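You operate a simulated robot arm through the tools that you are given. There is no shell and no other tool. Be economical: measure what you need, move in short steps, check, and stop when the job is done.

You run a simulated robot arm. Do the job below in one go: nothing can be reset, and whatever is moved stays where it is left.

TASK
Send the plate on the small lift up onto the upper conveyor, then bring the lift down.
Fine: slide the red stop bar aside, jog the plate to the upper conveyor's end, knob left on HAND; slide the bar across again.

It is judged by the outcome, as a careful person would: the job done as asked, and still so three seconds after it is handed in. It fails if anything else is knocked over, pushed out of place, dropped, spilled or broken.

THE ROBOT
A 6-joint arm with a two-finger parallel gripper, fixed in place. Base frame: the origin is at the foot of the arm, x ahead of it, y to its left, z up. Readings come in mm, degrees, newtons and seconds.
With the tool pointing down near the work surface it reaches from about 340 to 820 mm from the base axis. Its first joint turns from -166.0 to 166.0 degrees. Payload 3.91 kg.
Tool frame: the origin (TCP) lies between the finger pads and is the grasp point; the fingertips stand 30 mm ahead of it; z points along the fingers, y is the line along which they close. The gripper opens to 110 mm. The fingers are 20 mm wide and 10 mm thick; the gripper's body (48 by 112 mm) begins 55 mm behind the TCP.
Orientation is told as [roll, pitch, yaw] about the base's x, y, z axes, in that order, counted from this pose: with the fingers straight down and closing along the base's y, the tool's x points along the base's -x, its y along +y and its z along -z.

THE INTERFACE
- The arm moves only by the tool arm_command. Its argument "motion" is a list of rows, each an object of numbers (a shift or turn left out is 0, a gripper value left out holds the last): "tx", "ty", "tz": the shift along the tool's x, y, z in units of 40 mm (1.0 is 40 mm); "wx", "wy", "wz": the turn, a rotation vector about the tool's x, y, z in units of 4 degrees (1.0 is 4 degrees); "jaw": the finger opening in mm, from 0 to 110. In form: [{"tx": .., "ty": .., "tz": .., "wx": .., "wy": .., "wz": .., "jaw": ..}, ...]. A call has 1 to 10 rows; each row shifts and turns the commanded pose from where the row before left it, along the tool's axes as they then stand. A call with a number of a shift or a turn outside -1 to 1 is refused whole. Each row takes 0.2 s and may step no farther than 50 mm and 8.6 degrees from the row before; otherwise, or with a gripper value out of range, the whole call is refused. A pose out of reach is approached as far as the arm can. The call stops where the force on the tool passes 40 N (or 10 N more than at its start, if that is more) or the arm is blocked; 0.2 s more then pass. Each finger travels about 45 mm/s and halts on what it meets, pressing with about 40 N; the grip force reading is that of the motor and also rises with nothing between the fingers. The clock runs only during rows and for 0.2 s after the last one: add rows that do not move to give the fingers time. The reply holds the time, the measured pose of the TCP, the force on the tool along the base axes, the opening and the grip force, in the units named above and with some noise.
- Cameras (640 x 400 px; columns grow to the right, rows downward): "scene" is fixed at [219.8, -651.2, 1447.7]; the picture's right is [0.94, -0.35, 0.00], its down [-0.17, -0.47, -0.87] and it looks along [0.30, 0.81, -0.50] (base axes); focal length 369 px, centre (320, 200). "wrist" rides on the gripper at [77, 7, -114] in the tool frame; the picture's right is [-0.09, 1.00, 0.00], its down [-0.80, -0.07, -0.59] and it looks along [-0.59, -0.05, 0.80] (tool axes); focal length 270 px, centre (320, 200). There is no depth. A picture from a camera that has moved, and an enlarged one, comes with that camera's place and axes in the base frame and with its lens.
- snapshot(camera): a new picture of that camera. The clock stands still meanwhile.
- raise_lower(by): slides the trunk up (or, below 0, down) by that many mm; the arm rides with it, the base frame stays. It gives what a move gives, with no picture.
- inspect(camera, box): a new picture of the part [left, top, right, bottom] of that camera's present view, enlarged. The clock stands still meanwhile.
- sign_off(): hands the job in; it is judged then, once.

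Work in short steps. Places have to be worked out from the pictures, the camera data and where the tool is seen: move nearer, look again, correct. Check each grasp and each placing, and mend what went wrong. You have 120 turns and 68 pictures in all, those below and enlarged ones among them. Open the gripper and draw the arm clear of the work before you hand the job in, unless the task says otherwise; then end with one line.

The tools are called after "Call:" as a command line: name --argument value ..., lists and objects as JSON in quotes. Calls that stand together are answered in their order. arm_command: Moves the arm, as the interface text tells. Its arguments: {"type":"object","properties":{"motion":{"type":"array"}},"required":["motion"]} The other tools are called the same way: raise_lower (by) slides the trunk up or down; snapshot (camera) takes a picture; inspect (camera, box) takes an enlarged picture of a part of a camera's view; sign_off () hands the job in.

At the start:

```text
time_s: 0.0
position: [444.6, 124.6, 1164.1]
tool_rot: [0.0, 0.1, 0.1]
contact_force: [-0.1, -0.8, 0.3]
width: 110.1
finger_force: 0.1
trunk travel left (down, up): [-575.0, 35.0]
```

scene: 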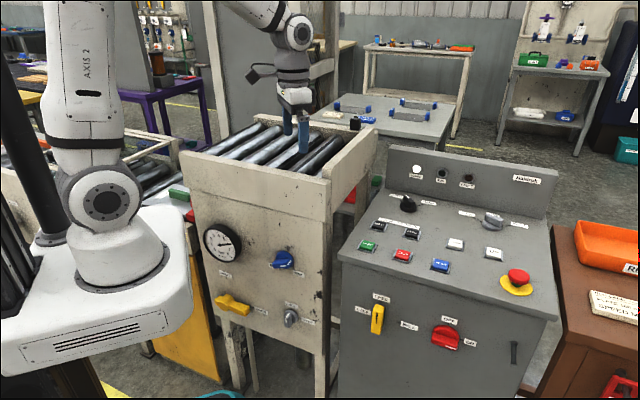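
wrist: 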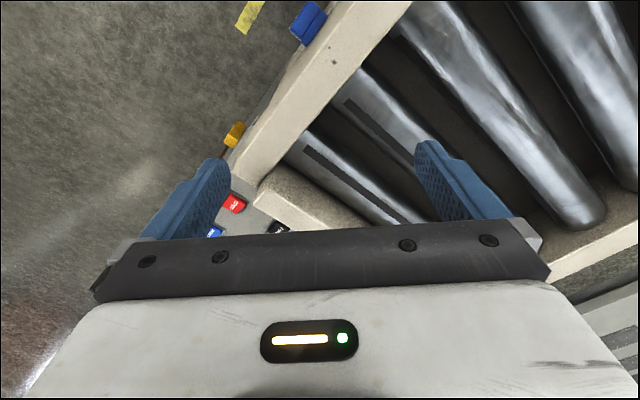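

The scene shows a roller lift/conveyor frame and a control console with labelled buttons. I'll enlarge both to read the labels.

Call:
inspect --camera "scene" --box '[340, 140, 560, 300]'

Call:
inspect --camera "scene" --box '[160, 80, 400, 240]'

Call:
inspect --camera "scene" --box '[180, 200, 540, 400]'

```text
2.50 times, centred on (450, 220) of scene
camera zoom: at [219.8, -651.2, 1447.7], right [0.94, -0.35, 0.0], down [-0.17, -0.47, -0.87], along [0.3, 0.81, -0.5], focal length 923 px, centre (-5, 150)
```

zoom: 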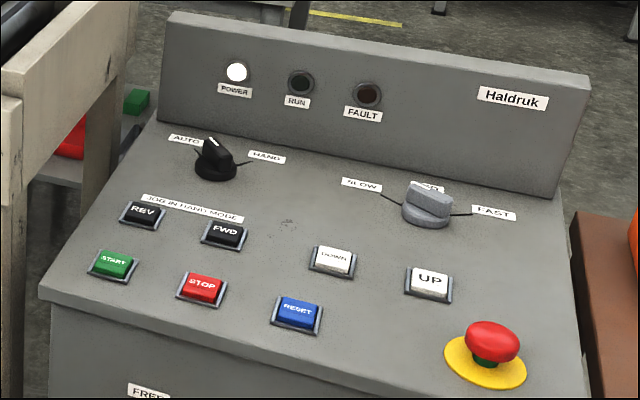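

```text
2.50 times, centred on (280, 160) of scene
camera zoom: at [219.8, -651.2, 1447.7], right [0.94, -0.35, 0.0], down [-0.17, -0.47, -0.87], along [0.3, 0.81, -0.5], focal length 923 px, centre (420, 300)
```

zoom: 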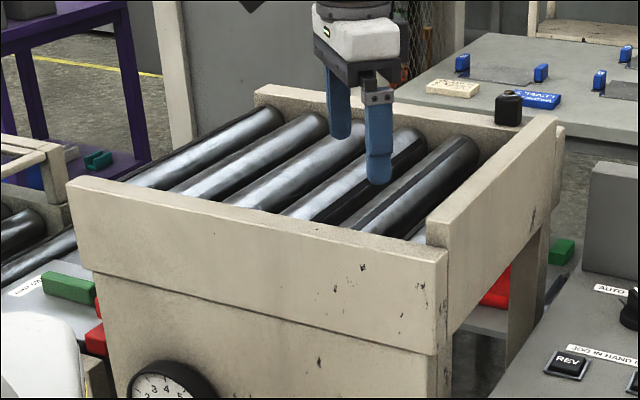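

```text
1.78 times, centred on (360, 300) of scene
camera zoom: at [219.8, -651.2, 1447.7], right [0.94, -0.35, 0.0], down [-0.17, -0.47, -0.87], along [0.3, 0.81, -0.5], focal length 657 px, centre (249, 22)
```

zoom: 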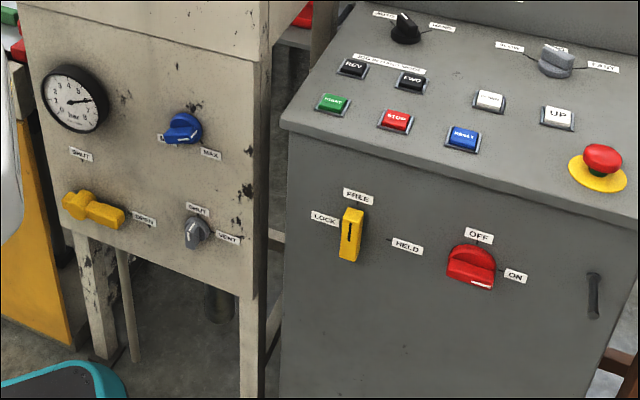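

I haven't found the lift, plate or red bar yet. I'll enlarge the left side and the upper region of the scene.

Call:
inspect --camera "scene" --box '[0, 120, 240, 270]'

Call:
inspect --camera "scene" --box '[320, 30, 480, 230]'

```text
2.67 times, centred on (120, 195) of scene
camera zoom: at [219.8, -651.2, 1447.7], right [0.94, -0.35, 0.0], down [-0.17, -0.47, -0.87], along [0.3, 0.81, -0.5], focal length 985 px, centre (853, 213)
```

zoom: 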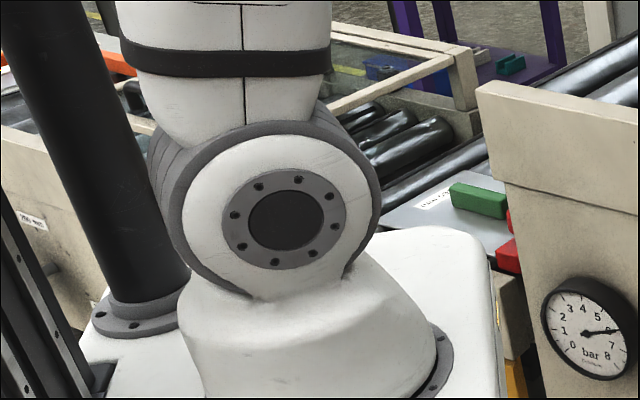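

```text
2.00 times, centred on (400, 130) of scene
camera zoom: at [219.8, -651.2, 1447.7], right [0.94, -0.35, 0.0], down [-0.17, -0.47, -0.87], along [0.3, 0.81, -0.5], focal length 739 px, centre (160, 340)
```

zoom: 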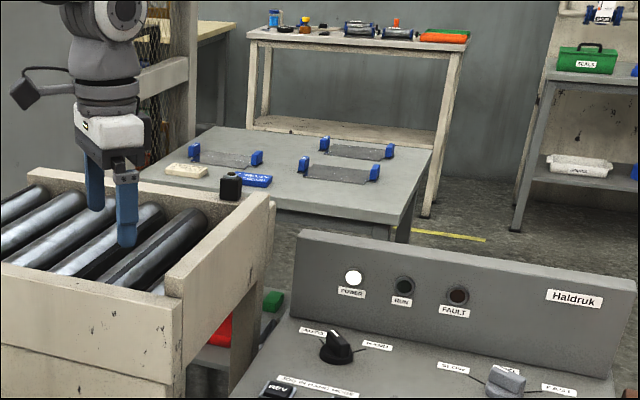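

The conveyor rollers lie beneath the gripper, and the lift is probably behind or left of it. I'll move left (+y) at this height and look with the wrist camera.

Call:
arm_command --motion '[{"ty": 1, "tz": -0.5}, {"ty": 1, "tz": -0.5}, {"ty": 1}, {"ty": 1}, {"ty": 1}, {"ty": 1}]'

Call:
snapshot --camera "wrist"

Call:
snapshot --camera "scene"

```text
time_s: 1.4
position: [444.7, 365.7, 1203.8]
tool_rot: [0.0, 0.0, 0.0]
contact_force: [0.7, -0.2, 0.8]
width: 110.1
finger_force: 0.1
trunk travel left (down, up): [-575.0, 35.0]
```

```text
60 pictures are left
camera wrist: at [369.1, 372.0, 1318.6], right [0.09, 1.0, 0.0], down [0.8, -0.07, 0.59], along [0.59, -0.05, -0.8], focal length 270 px, centre (320, 200)
```

wrist: 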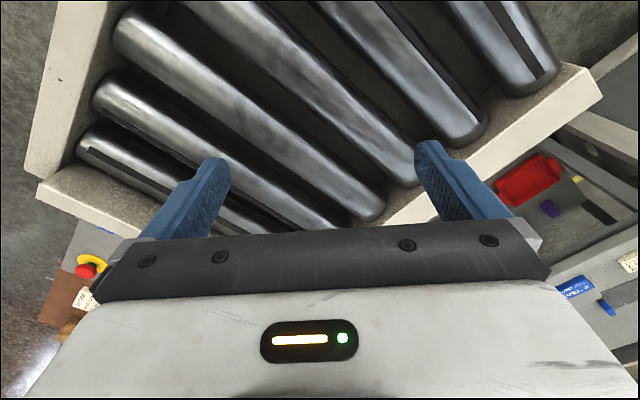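

```text
59 pictures are left
```

scene: 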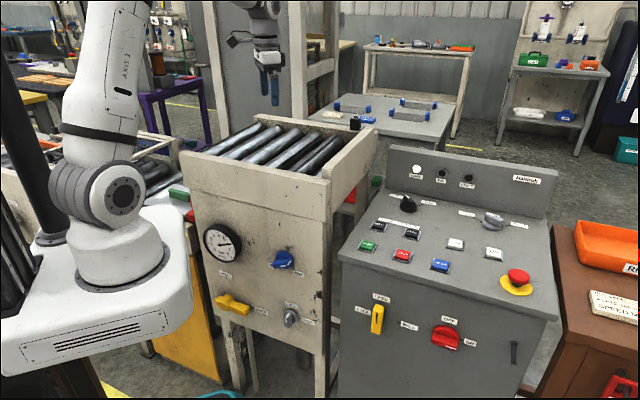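

Beyond the back rail there's something red on a grey deck. I'll move further left to see it.

Call:
arm_command --motion '[{"ty": 1}, {"ty": 1}, {"ty": 1}, {"ty": 1}, {"ty": 1}]'

Call:
snapshot --camera "wrist"

```text
time_s: 2.6
position: [445.0, 564.4, 1205.3]
tool_rot: [-0.1, 0.1, 0.2]
contact_force: [0.1, 0.2, -1.0]
width: 110.2
finger_force: 0.1
trunk travel left (down, up): [-575.0, 35.0]
```

```text
58 pictures are left
camera wrist: at [368.6, 571.7, 1318.4], right [0.09, 1.0, 0.0], down [0.8, -0.07, 0.59], along [0.59, -0.05, -0.8], focal length 270 px, centre (320, 200)
```

wrist: 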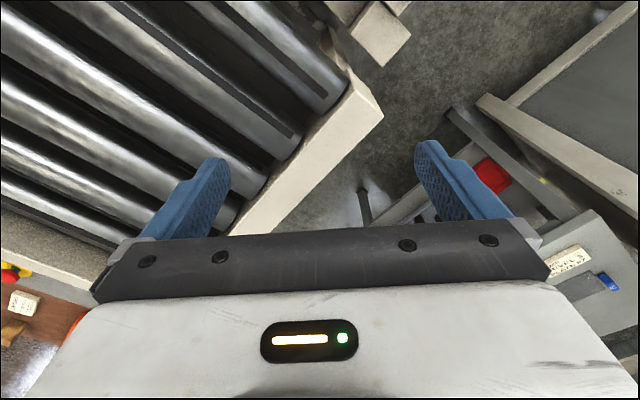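

The open left end of the conveyor points back toward the base side; the lift is likely there. I'll retract in x and look.

Call:
arm_command --motion '[{"tx": 1}, {"tx": 1}, {"tx": 1}, {"tx": 1}, {"tx": 1}, {"tx": 1}, {"tx": 1}, {"tx": 1}]'

Call:
snapshot --camera "wrist"

```text
time_s: 4.4
position: [123.1, 562.9, 1203.1]
tool_rot: [-0.1, 0.0, 0.1]
contact_force: [-0.5, 0.1, 0.1]
width: 109.7
finger_force: 0.0
trunk travel left (down, up): [-575.0, 35.0]
```

```text
57 pictures are left
camera wrist: at [47.7, 570.2, 1318.8], right [0.09, 1.0, 0.0], down [0.8, -0.07, 0.59], along [0.59, -0.05, -0.8], focal length 270 px, centre (320, 200)
```

wrist: 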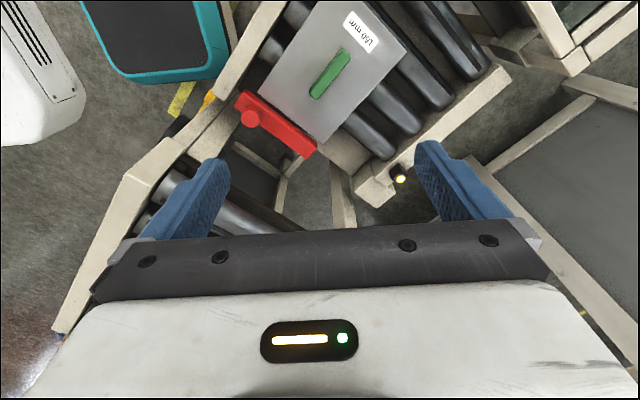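

Found it: grey plate with a green handle, red stop bar with a knob at its end. I'll back up a bit more and zoom.

Call:
arm_command --motion '[{"tx": 1}, {"tx": 1}, {"tx": 1}, {"tx": 1}]'

Call:
snapshot --camera "wrist"

Call:
inspect --camera "wrist" --box '[160, 0, 480, 200]'

```text
time_s: 5.4
position: [-37.1, 563.6, 1205.8]
tool_rot: [0.0, -0.1, 0.0]
contact_force: [-0.4, -0.2, 0.3]
width: 110.2
finger_force: 0.1
trunk travel left (down, up): [-575.0, 35.0]
```

```text
56 pictures are left
camera wrist: at [-113.7, 570.3, 1318.7], right [0.09, 1.0, 0.0], down [0.8, -0.07, 0.59], along [0.59, -0.05, -0.8], focal length 270 px, centre (320, 200)
```

wrist: 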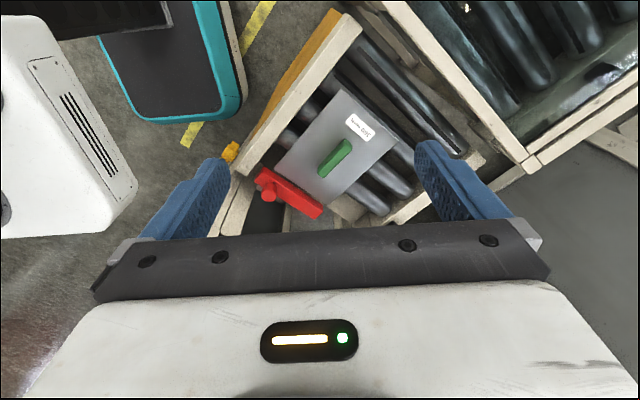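

```text
2.00 times, centred on (320, 100) of wrist
camera zoom: at [-113.7, 570.3, 1318.7], right [0.09, 1.0, 0.0], down [0.8, -0.07, 0.59], along [0.59, -0.05, -0.8], focal length 541 px, centre (320, 400)
```

zoom: 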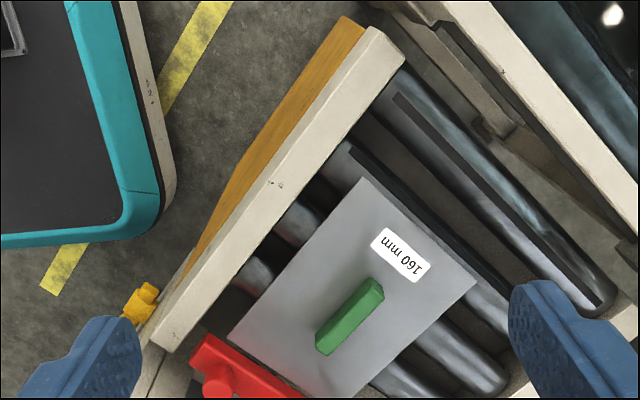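

By triangulation: plate handle ≈ (148,579,823); red knob ≈ (203,431,850); bar running from ≈(168,421) to (279,541). I'll move closer to view the bar.

Call:
arm_command --motion '[{"tx": -0.8, "ty": -0.45, "tz": 0.7}, {"tx": -0.8, "ty": -0.45, "tz": 0.7}, {"tx": -0.8, "ty": -0.45, "tz": 0.7}, {"tx": -0.8, "ty": -0.45, "tz": 0.7}, {"tx": -0.8, "ty": -0.45, "tz": 0.7}]'

Call:
snapshot --camera "wrist"

```text
time_s: 6.6
position: [125.7, 472.5, 1063.8]
tool_rot: [-0.1, -0.1, -0.1]
contact_force: [-0.2, -0.2, 0.5]
width: 110.0
finger_force: 0.1
trunk travel left (down, up): [-575.0, 35.0]
```

```text
54 pictures are left
camera wrist: at [48.6, 479.7, 1178.2], right [0.09, 1.0, 0.0], down [0.8, -0.07, 0.59], along [0.59, -0.05, -0.8], focal length 270 px, centre (320, 200)
```

wrist: 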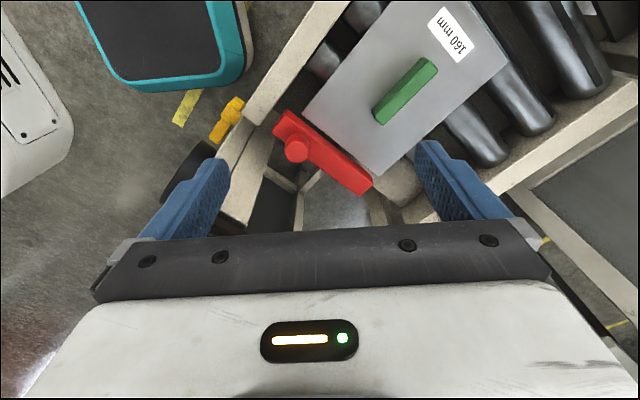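

The refined knob position is ≈(206,434,850). I'll zoom in on the bar to see how it is guided.

Call:
inspect --camera "wrist" --box '[200, 80, 440, 230]'

Call:
inspect --camera "scene" --box '[140, 160, 240, 230]'

Call:
inspect --camera "scene" --box '[190, 210, 350, 330]'

Call:
inspect --camera "scene" --box '[340, 270, 500, 370]'

```text
2.67 times, centred on (320, 155) of wrist
camera zoom: at [48.6, 479.7, 1178.2], right [0.09, 1.0, 0.0], down [0.8, -0.07, 0.59], along [0.59, -0.05, -0.8], focal length 721 px, centre (320, 320)
```

zoom: 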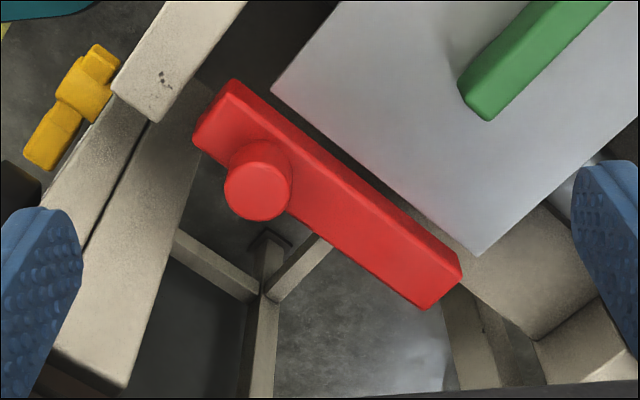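

```text
5.71 times, centred on (190, 195) of scene
camera zoom: at [219.8, -651.2, 1447.7], right [0.94, -0.35, 0.0], down [-0.17, -0.47, -0.87], along [0.3, 0.81, -0.5], focal length 2110 px, centre (1063, 229)
```

zoom: 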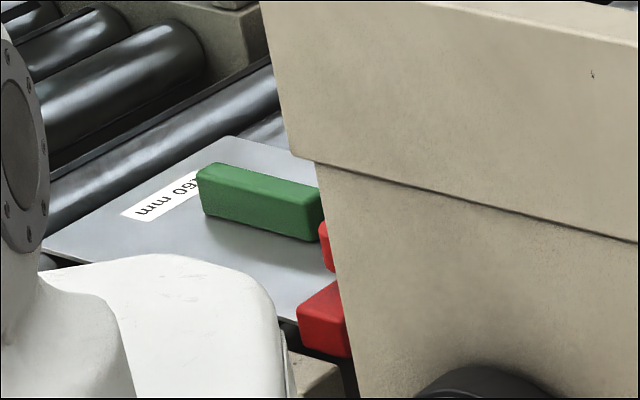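

```text
3.33 times, centred on (270, 270) of scene
camera zoom: at [219.8, -651.2, 1447.7], right [0.94, -0.35, 0.0], down [-0.17, -0.47, -0.87], along [0.3, 0.81, -0.5], focal length 1231 px, centre (487, -33)
```

zoom: 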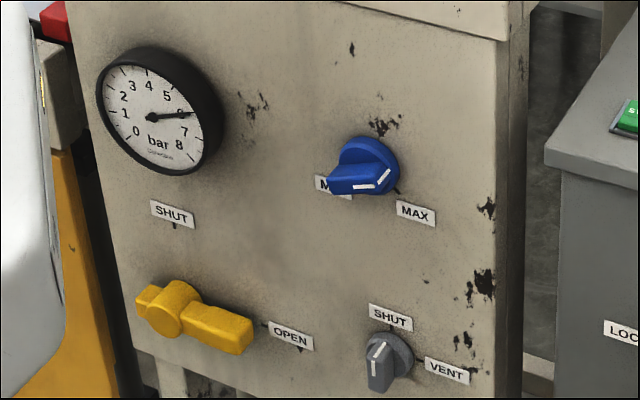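

```text
4.00 times, centred on (420, 320) of scene
camera zoom: at [219.8, -651.2, 1447.7], right [0.94, -0.35, 0.0], down [-0.17, -0.47, -0.87], along [0.3, 0.81, -0.5], focal length 1477 px, centre (-80, -280)
```

zoom: 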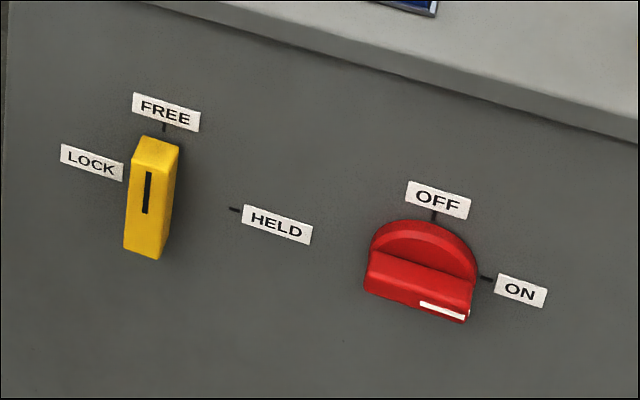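

The knob stands on the bar at ≈(206,434), top z≈850, bar top ≈813; the bar runs at ~45°. Power, air and brake all look fine (ON, OPEN, FREE). I'll yaw the tool by 45° so that the fingers close along the bar, with the camera on the lift side.

Call:
arm_command --motion '[{"wz": 1}, {"wz": 1}, {"wz": 1}, {"wz": 1}, {"wz": 1}, {"wz": 1}, {"wz": 1}, {"wz": 1}, {"wz": 1}, {"wz": 1}]'

Call:
arm_command --motion '[{"wz": 1, "wy": 0}, {"wz": 0.25, "wy": -1}, {"wy": -1}, {"wy": -1}, {"wy": -1}, {"wy": -1}]'

Call:
snapshot --camera "wrist"

```text
time_s: 8.8
position: [124.5, 473.8, 1064.8]
tool_rot: [0.0, 0.0, -39.9]
contact_force: [-0.6, 0.2, 0.2]
width: 109.9
finger_force: 0.0
trunk travel left (down, up): [-575.0, 35.0]
```

```text
time_s: 10.2
position: [125.0, 473.9, 1064.7]
tool_rot: [0.0, -20.1, -45.0]
contact_force: [0.5, 0.4, -0.4]
width: 109.8
finger_force: 0.0
trunk travel left (down, up): [-575.0, 35.0]
```

```text
49 pictures are left
camera wrist: at [50.9, 557.7, 1145.3], right [0.76, 0.65, 0.03], down [0.34, -0.44, 0.83], along [0.55, -0.63, -0.55], focal length 270 px, centre (320, 200)
```

wrist: 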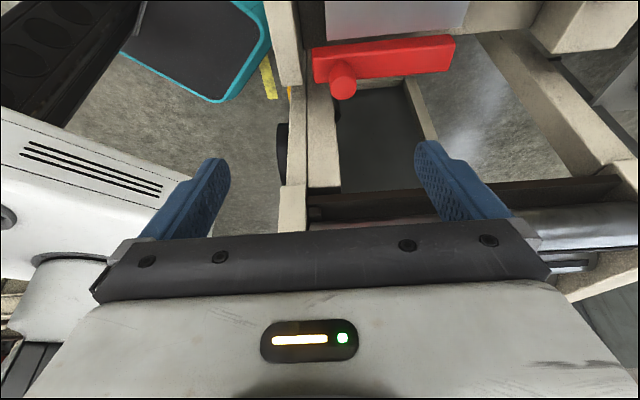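

The knob re-measures at ≈(203,434). I'll approach to a hover along the tool axis with the jaw at 80, top leaning away from the conveyor.

Call:
arm_command --motion '[{"ty": 0.138, "tz": 0.82, "jaw": 80}, {"ty": 0.138, "tz": 0.82}, {"ty": 0.138, "tz": 0.82}, {"ty": 0.138, "tz": 0.82}, {"ty": 0.138, "tz": 0.82}]'

Call:
snapshot --camera "wrist"

Call:
snapshot --camera "scene"

```text
time_s: 11.4
position: [183.7, 455.2, 910.1]
tool_rot: [0.1, -20.0, -45.0]
contact_force: [-0.4, 0.7, -0.9]
width: 79.9
finger_force: 0.1
trunk travel left (down, up): [-575.0, 35.0]
```

```text
48 pictures are left
camera wrist: at [110.0, 538.0, 990.7], right [0.76, 0.65, 0.03], down [0.34, -0.44, 0.83], along [0.55, -0.62, -0.55], focal length 270 px, centre (320, 200)
```

wrist: 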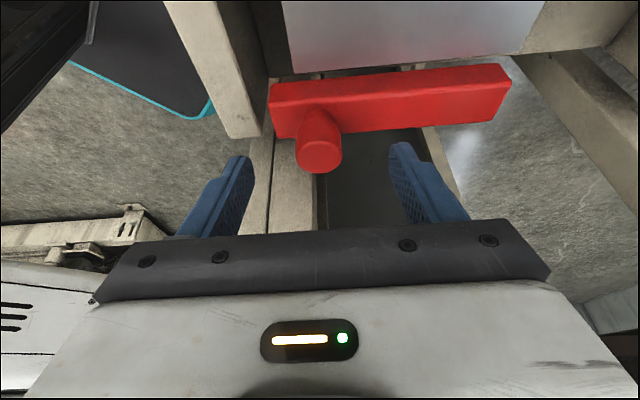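

```text
47 pictures are left
```

scene: 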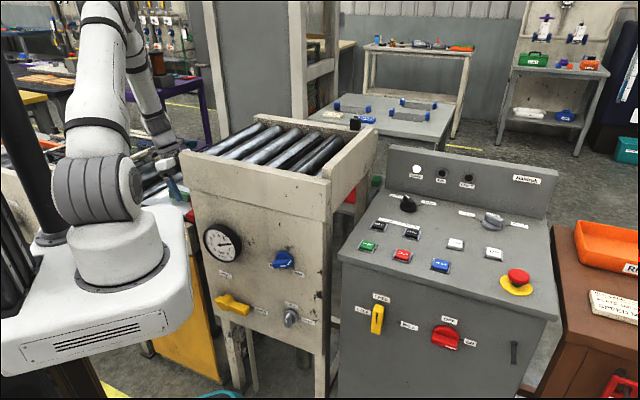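

The knob is centred between the fingers at ≈(204,433), top z≈858. I'll descend onto it and then close.

Call:
arm_command --motion '[{"tx": -0.07, "tz": 0.6}, {"tx": -0.07, "tz": 0.6}, {"tz": 0.1}]'

Call:
snapshot --camera "wrist"

```text
time_s: 12.2
position: [200.8, 437.9, 863.8]
tool_rot: [-0.1, -20.1, -45.0]
contact_force: [-0.3, -0.6, -0.2]
width: 80.0
finger_force: 0.0
trunk travel left (down, up): [-575.0, 35.0]
```

```text
46 pictures are left
camera wrist: at [126.8, 521.1, 944.3], right [0.76, 0.65, 0.03], down [0.34, -0.44, 0.83], along [0.55, -0.62, -0.55], focal length 270 px, centre (320, 200)
```

wrist: 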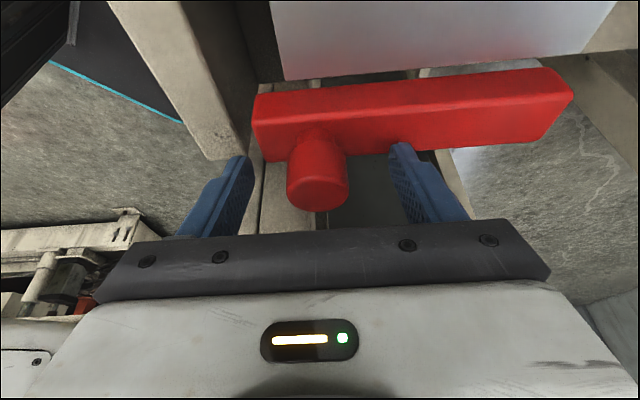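

The knob top now coincides with the TCP projection (320,190). I'll close the jaws.

Call:
arm_command --motion '[{"jaw": 20}, {}, {}, {}, {}]'

```text
time_s: 13.4
position: [200.1, 438.0, 863.7]
tool_rot: [0.0, -20.1, -45.0]
contact_force: [-0.6, -1.0, -2.1]
width: 31.4
finger_force: 44.8
trunk travel left (down, up): [-575.0, 35.0]
```

The knob is gripped (31 mm). I'll try sliding it toward the front (tool −y) by 20 mm.

Call:
arm_command --motion '[{"ty": -0.25}, {"ty": -0.25}]'

Call:
snapshot --camera "wrist"

```text
time_s: 13.8
position: [200.1, 436.8, 862.4]
tool_rot: [0.6, -19.6, -45.0]
contact_force: [19.7, 8.4, -17.1]
width: 31.6
finger_force: 44.7
trunk travel left (down, up): [-575.0, 35.0]
stopped in row 2: the force on the tool passed its limit (the readings are from after the stop); the commanded pose is now the measured one
```

```text
45 pictures are left
camera wrist: at [125.4, 519.0, 945.5], right [0.76, 0.65, 0.04], down [0.34, -0.45, 0.83], along [0.55, -0.62, -0.56], focal length 270 px, centre (320, 200)
```

wrist: 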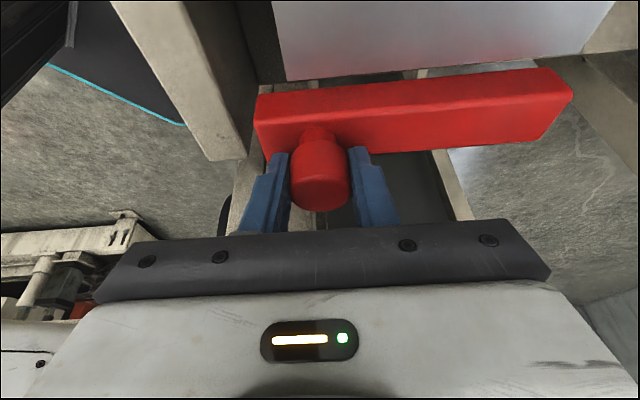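

It's blocked toward the front. I'll try the other way (tool +y).

Call:
arm_command --motion '[{"ty": 0.25}, {"ty": 0.25}]'

```text
time_s: 14.4
position: [210.2, 449.1, 863.8]
tool_rot: [0.3, -19.8, -45.0]
contact_force: [5.8, -6.1, -28.0]
width: 31.3
finger_force: 45.3
trunk travel left (down, up): [-575.0, 35.0]
```

It slides this way. I'll continue in small steps, easing a little downward to relieve the vertical load.

Call:
arm_command --motion '[{"ty": 0.4, "tz": 0.04, "tx": 0.01}, {"ty": 0.4, "tx": 0.01}, {"ty": 0.4, "tx": 0.01}]'

```text
time_s: 15.2
position: [244.9, 483.2, 863.9]
tool_rot: [0.6, -19.7, -45.0]
contact_force: [12.5, -10.7, -10.4]
width: 31.6
finger_force: 44.6
trunk travel left (down, up): [-575.0, 35.0]
```

There is lateral load toward the conveyor, so I'll correct slightly and keep sliding.

Call:
arm_command --motion '[{"ty": 0.4, "tx": -0.05}, {"ty": 0.4}, {"ty": 0.4}]'

Call:
snapshot --camera "wrist"

```text
time_s: 16.1
position: [280.8, 516.3, 864.4]
tool_rot: [0.6, -19.6, -45.0]
contact_force: [6.3, -3.5, -22.5]
width: 31.4
finger_force: 45.1
trunk travel left (down, up): [-575.0, 35.0]
```

```text
44 pictures are left
camera wrist: at [206.3, 600.1, 945.8], right [0.76, 0.65, 0.04], down [0.34, -0.45, 0.83], along [0.55, -0.62, -0.56], focal length 270 px, centre (320, 200)
```

wrist: 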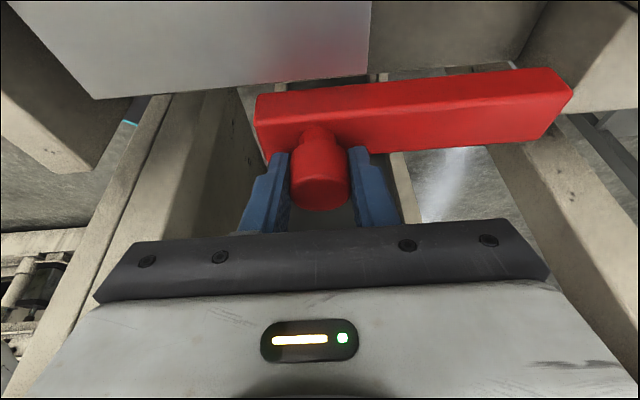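

The bar still overlaps the plate by roughly 60–80 mm. I'll continue.

Call:
arm_command --motion '[{"ty": 0.4, "tx": -0.02, "tz": 0.03}, {"ty": 0.4}, {"ty": 0.4}, {"ty": 0.4}]'

Call:
snapshot --camera "wrist"

```text
time_s: 17.1
position: [324.1, 563.2, 865.2]
tool_rot: [0.8, -19.6, -45.1]
contact_force: [-5.2, 7.6, -13.9]
width: 31.7
finger_force: 45.3
trunk travel left (down, up): [-575.0, 35.0]
```

```text
43 pictures are left
camera wrist: at [251.0, 644.9, 945.9], right [0.76, 0.65, 0.04], down [0.34, -0.45, 0.83], along [0.56, -0.62, -0.56], focal length 270 px, centre (320, 200)
```

wrist: 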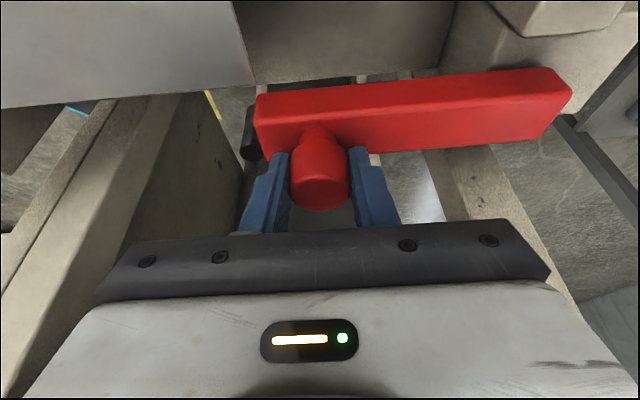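

The bar end has just reached the plate's corner. I'll slide on to the end of its travel.

Call:
arm_command --motion '[{"ty": 0.3, "tx": 0.02}, {"ty": 0.3}, {"ty": 0.3}]'

```text
time_s: 18.0
position: [343.9, 582.9, 864.7]
tool_rot: [-0.2, -19.9, -44.9]
contact_force: [-11.7, -8.2, 9.1]
width: 31.4
finger_force: 45.5
trunk travel left (down, up): [-575.0, 35.0]
stopped in row 3: the force on the tool passed its limit (the readings are from after the stop); the commanded pose is now the measured one
```

End of travel after ~200 mm. I'll release and back off along the tool axis.

Call:
arm_command --motion '[{"jaw": 75}, {}, {}, {"tz": -0.8}, {"tz": -1}, {"tz": -1}, {"tz": -1}, {"tz": -1}]'

Call:
snapshot --camera "wrist"

```text
time_s: 19.8
position: [301.3, 630.1, 1043.1]
tool_rot: [-0.2, -19.9, -44.9]
contact_force: [-0.6, -0.1, -0.2]
width: 75.0
finger_force: 0.1
trunk travel left (down, up): [-575.0, 35.0]
```

```text
42 pictures are left
camera wrist: at [227.7, 713.3, 1124.6], right [0.76, 0.65, 0.03], down [0.34, -0.44, 0.83], along [0.55, -0.63, -0.55], focal length 270 px, centre (320, 200)
```

wrist: 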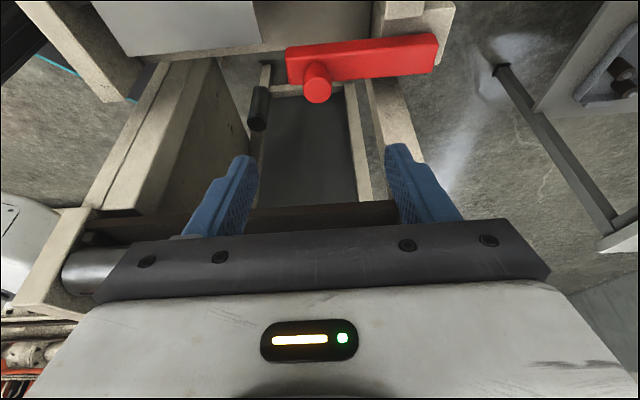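

The bar is clear of the plate's path. Next, the console: I'll rise, untilt, and rotate the tool back.

Call:
arm_command --motion '[{"wy": 1, "tz": -0.8}, {"wy": 1, "tz": -0.8}, {"wy": 1, "tz": -0.8}, {"wy": 1, "tz": -0.8}, {"wy": 1, "tz": -0.8}, {"wz": -1}, {"wz": -1}, {"wz": -1}, {"wz": -1}, {"wz": -1}]'

Call:
arm_command --motion '[{"wz": -1}, {"wz": -1}, {"wz": -1}, {"wz": -1}, {"wz": -1}, {"wz": -1}, {"wz": -0.25}]'

```text
time_s: 22.0
position: [279.4, 652.8, 1197.9]
tool_rot: [0.0, 0.1, -24.9]
contact_force: [-0.3, 0.6, 0.1]
width: 75.0
finger_force: 0.1
trunk travel left (down, up): [-575.0, 35.0]
```

```text
time_s: 23.6
position: [278.4, 652.6, 1198.2]
tool_rot: [0.0, 0.3, 0.1]
contact_force: [-0.4, -1.3, 0.2]
width: 74.7
finger_force: 0.0
trunk travel left (down, up): [-575.0, 35.0]
```

At yaw 0. I'll travel to the console side at constant height.

Call:
arm_command --motion '[{"tx": -0.2, "ty": -0.98}, {"tx": -0.2, "ty": -0.98}, {"tx": -0.2, "ty": -0.98}, {"tx": -0.2, "ty": -0.98}, {"tx": -0.2, "ty": -0.98}, {"tx": -0.2, "ty": -0.98}, {"tx": -0.2, "ty": -0.98}, {"tx": -0.2, "ty": -0.98}, {"tx": -0.2, "ty": -0.98}, {"tx": -0.2, "ty": -0.98}]'

Call:
arm_command --motion '[{"tx": -0.2, "ty": -0.98}, {"tx": -0.2, "ty": -0.98}, {"tx": -0.2, "ty": -0.98}, {"tx": -0.2, "ty": -0.98}, {"tx": -0.2, "ty": -0.98}, {"tx": -0.2, "ty": -0.98}, {"tx": -0.2, "ty": -0.98}, {"tx": -0.2, "ty": -0.98}, {"tx": -0.2, "ty": -0.98}, {"tx": -0.2, "ty": -0.98}]'

Call:
snapshot --camera "wrist"

```text
time_s: 25.8
position: [358.9, 260.3, 1198.2]
tool_rot: [0.0, 0.1, 0.1]
contact_force: [-0.2, -0.8, 0.5]
width: 74.8
finger_force: 0.0
trunk travel left (down, up): [-575.0, 35.0]
```

```text
time_s: 28.0
position: [440.5, -131.4, 1198.4]
tool_rot: [0.0, 0.2, 0.1]
contact_force: [0.2, -0.7, 0.8]
width: 74.8
finger_force: 0.0
trunk travel left (down, up): [-575.0, 35.0]
```

```text
41 pictures are left
camera wrist: at [363.2, -124.1, 1312.9], right [0.09, 1.0, 0.0], down [0.8, -0.07, 0.59], along [0.59, -0.05, -0.81], focal length 270 px, centre (320, 200)
```

wrist: 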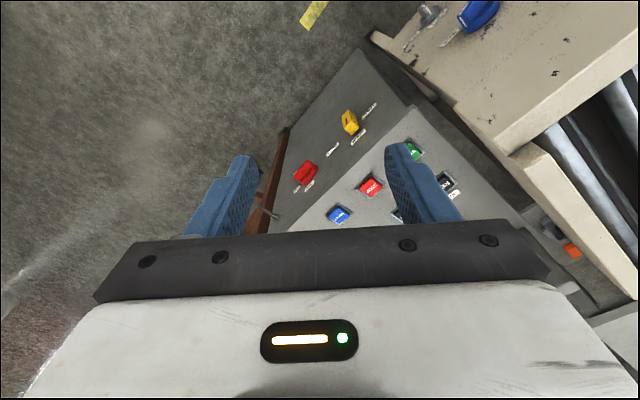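

Triangulated: STOP ≈ (659,−52,878), RESET ≈ (725,−113,874). I'll move forward to see the rest of the panel.

Call:
arm_command --motion '[{"tx": -1, "jaw": 0}, {"tx": -1}, {"tx": -1}, {"tx": -1}]'

Call:
snapshot --camera "wrist"

Call:
inspect --camera "wrist" --box '[240, 60, 480, 210]'

```text
time_s: 29.0
position: [600.8, -129.8, 1197.6]
tool_rot: [0.0, 0.3, 0.1]
contact_force: [-0.3, -0.8, -0.2]
width: 0.0
finger_force: 12.9
trunk travel left (down, up): [-575.0, 35.0]
```

```text
40 pictures are left
camera wrist: at [524.2, -123.3, 1312.3], right [0.09, 1.0, 0.0], down [0.8, -0.07, 0.59], along [0.59, -0.05, -0.81], focal length 270 px, centre (320, 200)
```

wrist: 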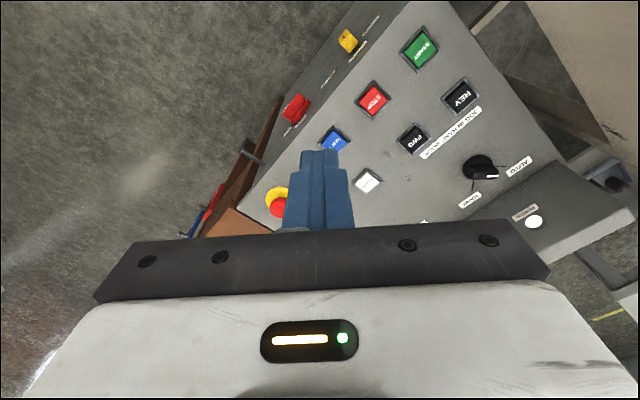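

```text
2.67 times, centred on (360, 135) of wrist
camera zoom: at [524.2, -123.3, 1312.3], right [0.09, 1.0, 0.0], down [0.8, -0.07, 0.59], along [0.59, -0.05, -0.81], focal length 721 px, centre (213, 373)
```

zoom: 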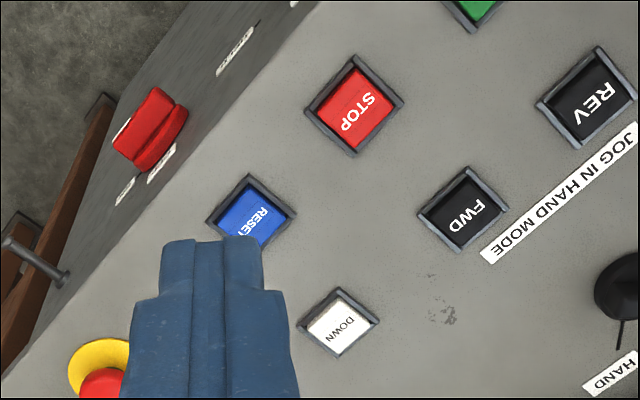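

All buttons lie at z≈877: FWD (728,21), DOWN (807,−58), UP (876,−124); the mode knob ≈(780,135,895) points to AUTO. I'll go closer to see the knob.

Call:
arm_command --motion '[{"tx": -0.5, "ty": 0.92, "tz": 0.4}, {"tx": -0.5, "ty": 0.92, "tz": 0.4}, {"tx": -0.5, "ty": 0.92, "tz": 0.4}, {"tx": -0.5, "ty": 0.92, "tz": 0.4}, {"tx": -0.5, "ty": 0.92, "tz": 0.4}, {"tx": -0.5, "ty": 0.92, "tz": 0.4}]'

Call:
snapshot --camera "wrist"

Call:
snapshot --camera "scene"

```text
time_s: 30.4
position: [720.4, 91.5, 1100.9]
tool_rot: [-0.1, 0.2, 0.1]
contact_force: [0.1, -0.2, -0.3]
width: 0.0
finger_force: 37.3
trunk travel left (down, up): [-575.0, 35.0]
```

```text
38 pictures are left
camera wrist: at [643.0, 97.9, 1215.7], right [0.09, 1.0, 0.0], down [0.8, -0.07, 0.59], along [0.59, -0.05, -0.81], focal length 270 px, centre (320, 200)
```

wrist: 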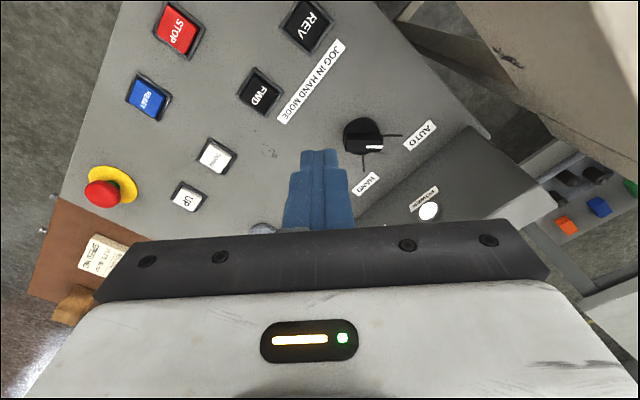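

```text
37 pictures are left
```

scene: 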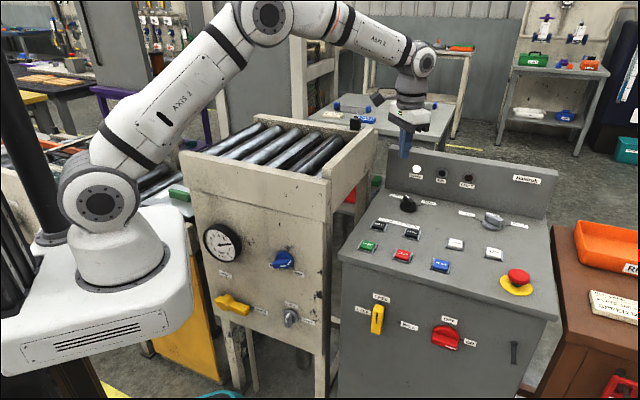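

The elbow is well above the conveyor. I'll zoom in on the knob.

Call:
inspect --camera "wrist" --box '[310, 90, 454, 210]'

Call:
inspect --camera "scene" --box '[370, 170, 466, 230]'

```text
3.33 times, centred on (382, 150) of wrist
camera zoom: at [643.0, 97.9, 1215.7], right [0.09, 1.0, 0.0], down [0.8, -0.07, 0.59], along [0.59, -0.05, -0.81], focal length 901 px, centre (113, 367)
```

zoom: 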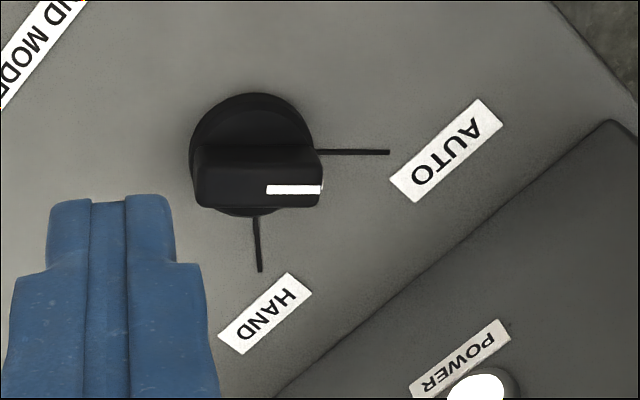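

```text
6.67 times, centred on (418, 200) of scene
camera zoom: at [219.8, -651.2, 1447.7], right [0.94, -0.35, 0.0], down [-0.17, -0.47, -0.87], along [0.3, 0.81, -0.5], focal length 2462 px, centre (-333, 200)
```

zoom: 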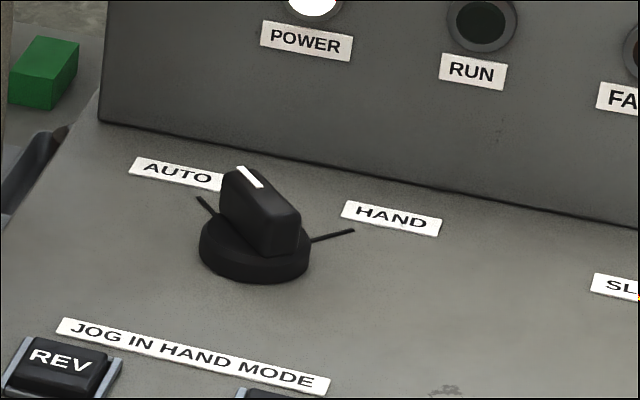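

Blade currently lies along y (AUTO tick), HAND tick along +x: a 90° clockwise turn from above. Knob axis ≈(786,140), blade top ≈908. I'll yaw the tool +90° so the fingers close along x.

Call:
arm_command --motion '[{"wz": -1, "jaw": 45}, {"wz": -1}, {"wz": -1}, {"wz": -1}, {"wz": -1}, {"wz": -1}, {"wz": -1}, {"wz": -1}, {"wz": -1}, {"wz": -1}]'

Call:
arm_command --motion '[{"wz": -1}, {"wz": -1}, {"wz": -1}, {"wz": -1}, {"wz": -1}, {"wz": -1}, {"wz": -1}, {"wz": -1}, {"wz": -1}, {"wz": -1}]'

Call:
arm_command --motion '[{"wz": -1}, {"wz": -1}, {"wz": -0.5}]'

```text
time_s: 32.6
position: [718.6, 90.7, 1101.5]
tool_rot: [0.2, 0.2, 40.1]
contact_force: [0.3, -0.3, -0.7]
width: 44.5
finger_force: 0.1
trunk travel left (down, up): [-575.0, 35.0]
```

```text
time_s: 34.8
position: [718.6, 88.8, 1102.0]
tool_rot: [0.2, 0.0, 80.2]
contact_force: [-1.1, -0.6, -0.6]
width: 45.1
finger_force: 0.0
trunk travel left (down, up): [-575.0, 35.0]
```

```text
time_s: 35.6
position: [718.6, 89.7, 1103.0]
tool_rot: [0.2, 0.1, 90.2]
contact_force: [0.7, 1.0, 0.6]
width: 45.0
finger_force: 0.1
trunk travel left (down, up): [-575.0, 35.0]
```

I'll move to a hover above the knob at ≈(786,140,983).

Call:
arm_command --motion '[{"tx": -0.42, "ty": -0.56}, {"tx": -0.42, "ty": -0.56}, {"tx": -0.42, "ty": -0.56}, {"tz": 1}, {"tz": 1}, {"tz": 0.8}]'

Call:
snapshot --camera "wrist"

```text
time_s: 37.0
position: [786.0, 140.9, 989.4]
tool_rot: [0.2, 0.1, 90.1]
contact_force: [0.5, 1.0, -0.2]
width: 44.8
finger_force: 0.1
trunk travel left (down, up): [-575.0, 35.0]
```

```text
34 pictures are left
camera wrist: at [780.3, 63.9, 1102.8], right [-1.0, 0.09, 0.0], down [0.07, 0.8, 0.59], along [0.05, 0.59, -0.81], focal length 270 px, centre (320, 200)
```

wrist: 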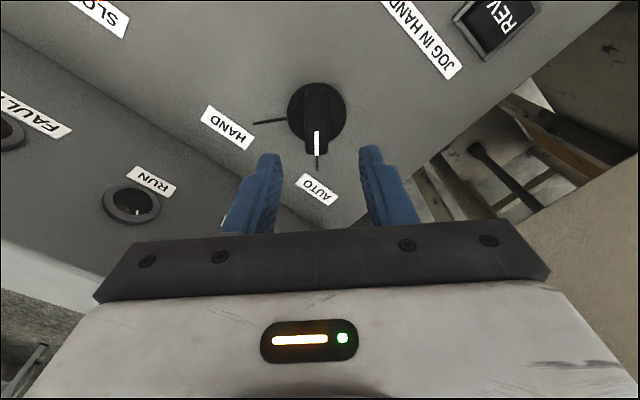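

The knob axis refines to ≈(788.5,136). I'll correct, descend to TCP z≈922 and check.

Call:
arm_command --motion '[{"tx": 0.12, "ty": -0.06}, {"tz": 0.6}, {"tz": 0.6}, {"tz": 0.45}]'

Call:
snapshot --camera "wrist"

```text
time_s: 38.0
position: [786.9, 135.4, 923.2]
tool_rot: [0.2, 0.1, 90.1]
contact_force: [-0.8, -0.7, 0.4]
width: 45.0
finger_force: 0.0
trunk travel left (down, up): [-575.0, 35.0]
```

```text
33 pictures are left
camera wrist: at [781.7, 58.6, 1037.6], right [-1.0, 0.09, 0.0], down [0.07, 0.8, 0.59], along [0.05, 0.59, -0.81], focal length 270 px, centre (320, 200)
```

wrist: 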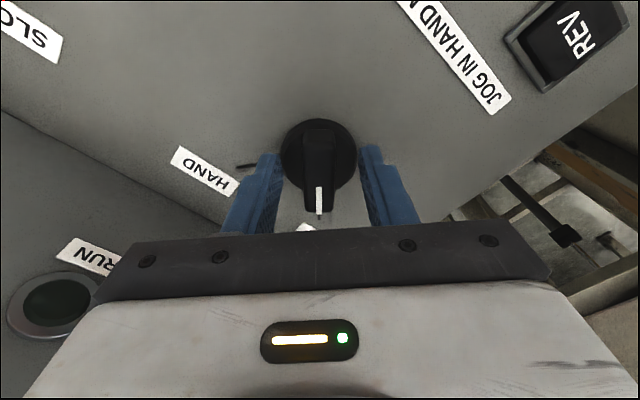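

The blade is centred between the pads. Closing on it.

Call:
arm_command --motion '[{"jaw": 5}, {}, {}, {}]'

```text
time_s: 39.0
position: [789.5, 135.8, 923.6]
tool_rot: [0.2, -0.1, 89.9]
contact_force: [4.2, 1.4, -1.4]
width: 19.4
finger_force: 44.9
trunk travel left (down, up): [-575.0, 35.0]
```

Gripped at 19 mm. I'll twist clockwise (yaw decreasing), first 20°.

Call:
arm_command --motion '[{"wz": 1}, {"wz": 1}, {"wz": 1}, {"wz": 1}, {"wz": 1}]'

```text
time_s: 40.2
position: [788.2, 135.7, 924.1]
tool_rot: [0.1, 0.1, 70.0]
contact_force: [4.0, 2.9, 3.3]
width: 17.7
finger_force: 45.1
trunk travel left (down, up): [-575.0, 35.0]
```

It turns with low force. Continuing to near 90°.

Call:
arm_command --motion '[{"wz": 1}, {"wz": 1}, {"wz": 1}, {"wz": 1}, {"wz": 1}, {"wz": 1}, {"wz": 1}, {"wz": 1}]'

Call:
arm_command --motion '[{"wz": 1}, {"wz": 1}, {"wz": 1}, {"wz": 1}, {"wz": 1}, {"wz": 1}]'

Call:
snapshot --camera "wrist"

```text
time_s: 42.0
position: [787.4, 136.4, 923.8]
tool_rot: [0.0, 0.3, 38.0]
contact_force: [-2.1, 5.1, 3.2]
width: 17.7
finger_force: 45.1
trunk travel left (down, up): [-575.0, 35.0]
```

```text
time_s: 43.4
position: [786.6, 137.0, 924.8]
tool_rot: [0.0, 0.2, 14.0]
contact_force: [-11.6, 11.3, -2.4]
width: 17.8
finger_force: 45.3
trunk travel left (down, up): [-575.0, 35.0]
```

```text
32 pictures are left
camera wrist: at [710.7, 125.8, 1038.2], right [-0.16, 0.99, 0.0], down [0.8, 0.13, 0.59], along [0.58, 0.09, -0.81], focal length 270 px, centre (320, 200)
```

wrist: 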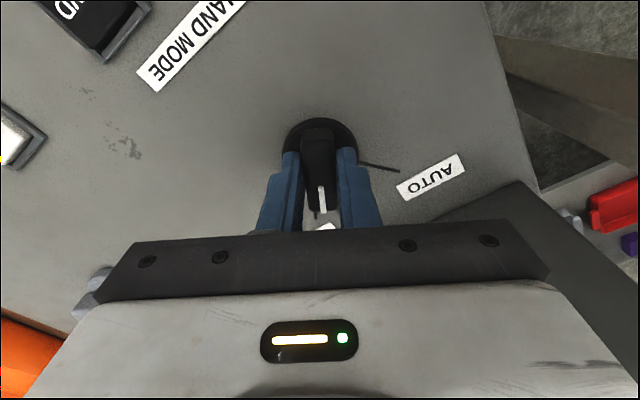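

The knob is at about 76° of turn; 14° more to go.

Call:
arm_command --motion '[{"wz": 1}, {"wz": 1}, {"wz": 1}, {"wz": 0.5}, {}]'

Call:
arm_command --motion '[{"jaw": 45}, {}, {}, {}, {"tz": -1}, {"tz": -1}]'

Call:
snapshot --camera "wrist"

```text
time_s: 44.6
position: [787.4, 137.9, 923.3]
tool_rot: [0.0, 0.3, 0.1]
contact_force: [-12.8, 17.1, -4.1]
width: 19.1
finger_force: 45.4
trunk travel left (down, up): [-575.0, 35.0]
```

```text
time_s: 46.0
position: [786.2, 135.4, 1003.8]
tool_rot: [-0.1, 0.3, 0.1]
contact_force: [-0.1, 0.3, -0.1]
width: 44.8
finger_force: 0.1
trunk travel left (down, up): [-575.0, 35.0]
```

```text
31 pictures are left
camera wrist: at [710.6, 142.6, 1118.2], right [0.09, 1.0, 0.0], down [0.8, -0.07, 0.59], along [0.59, -0.05, -0.81], focal length 270 px, centre (320, 200)
```

wrist: 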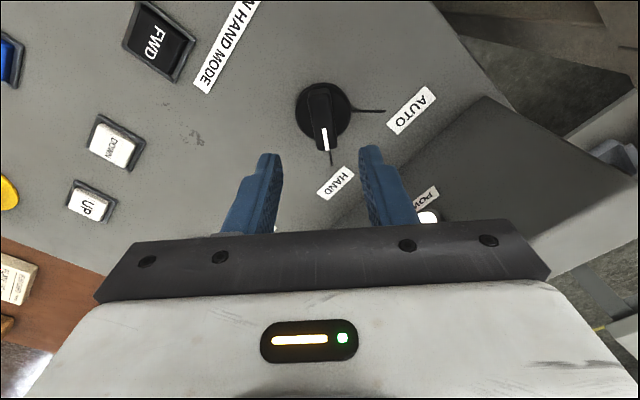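

The knob is on HAND. Now UP at ≈(863,−124), outside vertical reach, so I'll tilt the tool forward 35°. First I move over with the jaws closed.

Call:
arm_command --motion '[{"tz": -0.7, "jaw": 0}, {"tz": -0.7}, {"ty": -1}, {"ty": -1}, {"ty": -1}, {"ty": -1}, {"ty": -1}, {"ty": -1}, {"ty": -0.45}]'

Call:
arm_command --motion '[{"wy": -1}, {"wy": -1}, {"wy": -1}, {"wy": -1}, {"wy": -1}, {"wy": -1}, {"wy": -1}, {"wy": -1}, {"wy": -0.75}]'

Call:
snapshot --camera "wrist"

```text
time_s: 48.0
position: [788.0, -122.9, 1059.3]
tool_rot: [0.0, 0.2, 0.2]
contact_force: [-0.3, 0.1, 1.0]
width: 0.3
finger_force: 37.6
trunk travel left (down, up): [-575.0, 35.0]
```

```text
time_s: 50.0
position: [789.0, -122.8, 1060.5]
tool_rot: [-0.1, -34.9, 0.2]
contact_force: [0.0, 0.7, -0.7]
width: 0.2
finger_force: 37.6
trunk travel left (down, up): [-575.0, 35.0]
```

```text
30 pictures are left
camera wrist: at [660.1, -115.4, 1109.3], right [0.07, 1.0, 0.05], down [0.32, -0.07, 0.95], along [0.95, -0.05, -0.32], focal length 270 px, centre (320, 200)
```

wrist: 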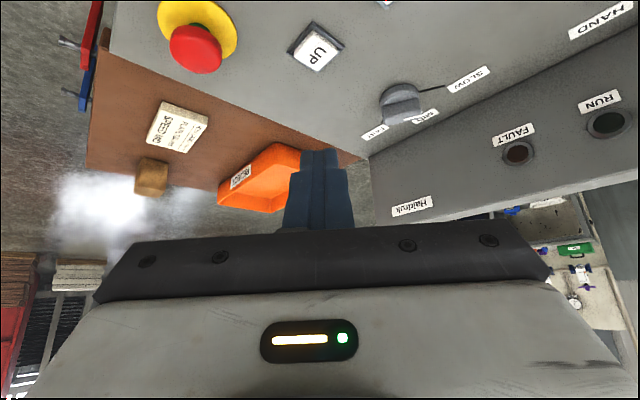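

UP is at ≈(863,−122,883), straight ahead. I'll descend to just above it.

Call:
arm_command --motion '[{"tx": 0.115, "tz": 0.87}, {"tx": 0.115, "tz": 0.87}, {"tx": 0.115, "tz": 0.87}, {"tx": 0.115, "tz": 0.87}]'

Call:
snapshot --camera "wrist"

```text
time_s: 51.0
position: [853.4, -120.6, 933.3]
tool_rot: [-0.2, -34.9, 0.1]
contact_force: [0.0, 0.1, -0.4]
width: 0.0
finger_force: 37.5
trunk travel left (down, up): [-575.0, 35.0]
```

```text
29 pictures are left
camera wrist: at [724.8, -114.7, 983.7], right [0.07, 1.0, 0.05], down [0.32, -0.07, 0.95], along [0.95, -0.05, -0.32], focal length 270 px, centre (320, 200)
```

wrist: 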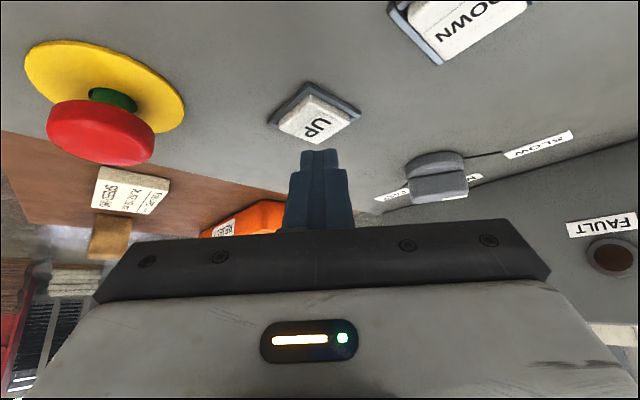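

Aligned, tip ≈20 mm above the button. I'll go down in small vertical steps until it presses.

Call:
arm_command --motion '[{"tx": 0.115, "tz": 0.164}, {"tx": 0.115, "tz": 0.164}, {"tx": 0.057, "tz": 0.082}]'

```text
time_s: 51.8
position: [852.7, -120.8, 914.9]
tool_rot: [-0.1, -35.0, 0.1]
contact_force: [0.6, 0.4, 3.1]
width: 0.0
finger_force: 37.2
trunk travel left (down, up): [-575.0, 35.0]
```

Light contact (3 N). Press a few mm more and hold briefly.

Call:
arm_command --motion '[{"tx": 0.043, "tz": 0.061}, {"tx": 0.043, "tz": 0.061}, {}]'

Call:
snapshot --camera "scene"

```text
time_s: 52.6
position: [852.4, -121.9, 913.2]
tool_rot: [0.0, -35.2, 0.1]
contact_force: [3.2, 1.5, 19.5]
width: 0.1
finger_force: 37.3
trunk travel left (down, up): [-575.0, 35.0]
```

```text
28 pictures are left
```

scene: 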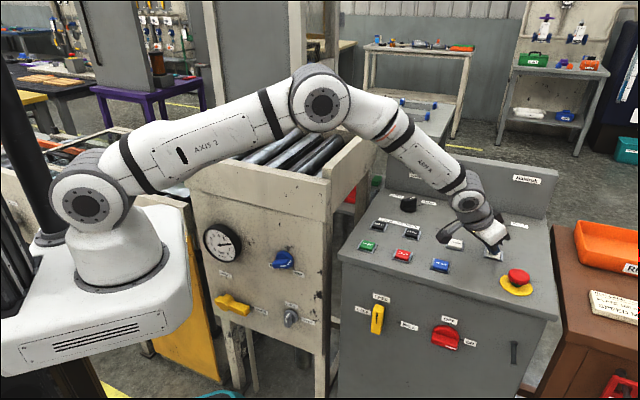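

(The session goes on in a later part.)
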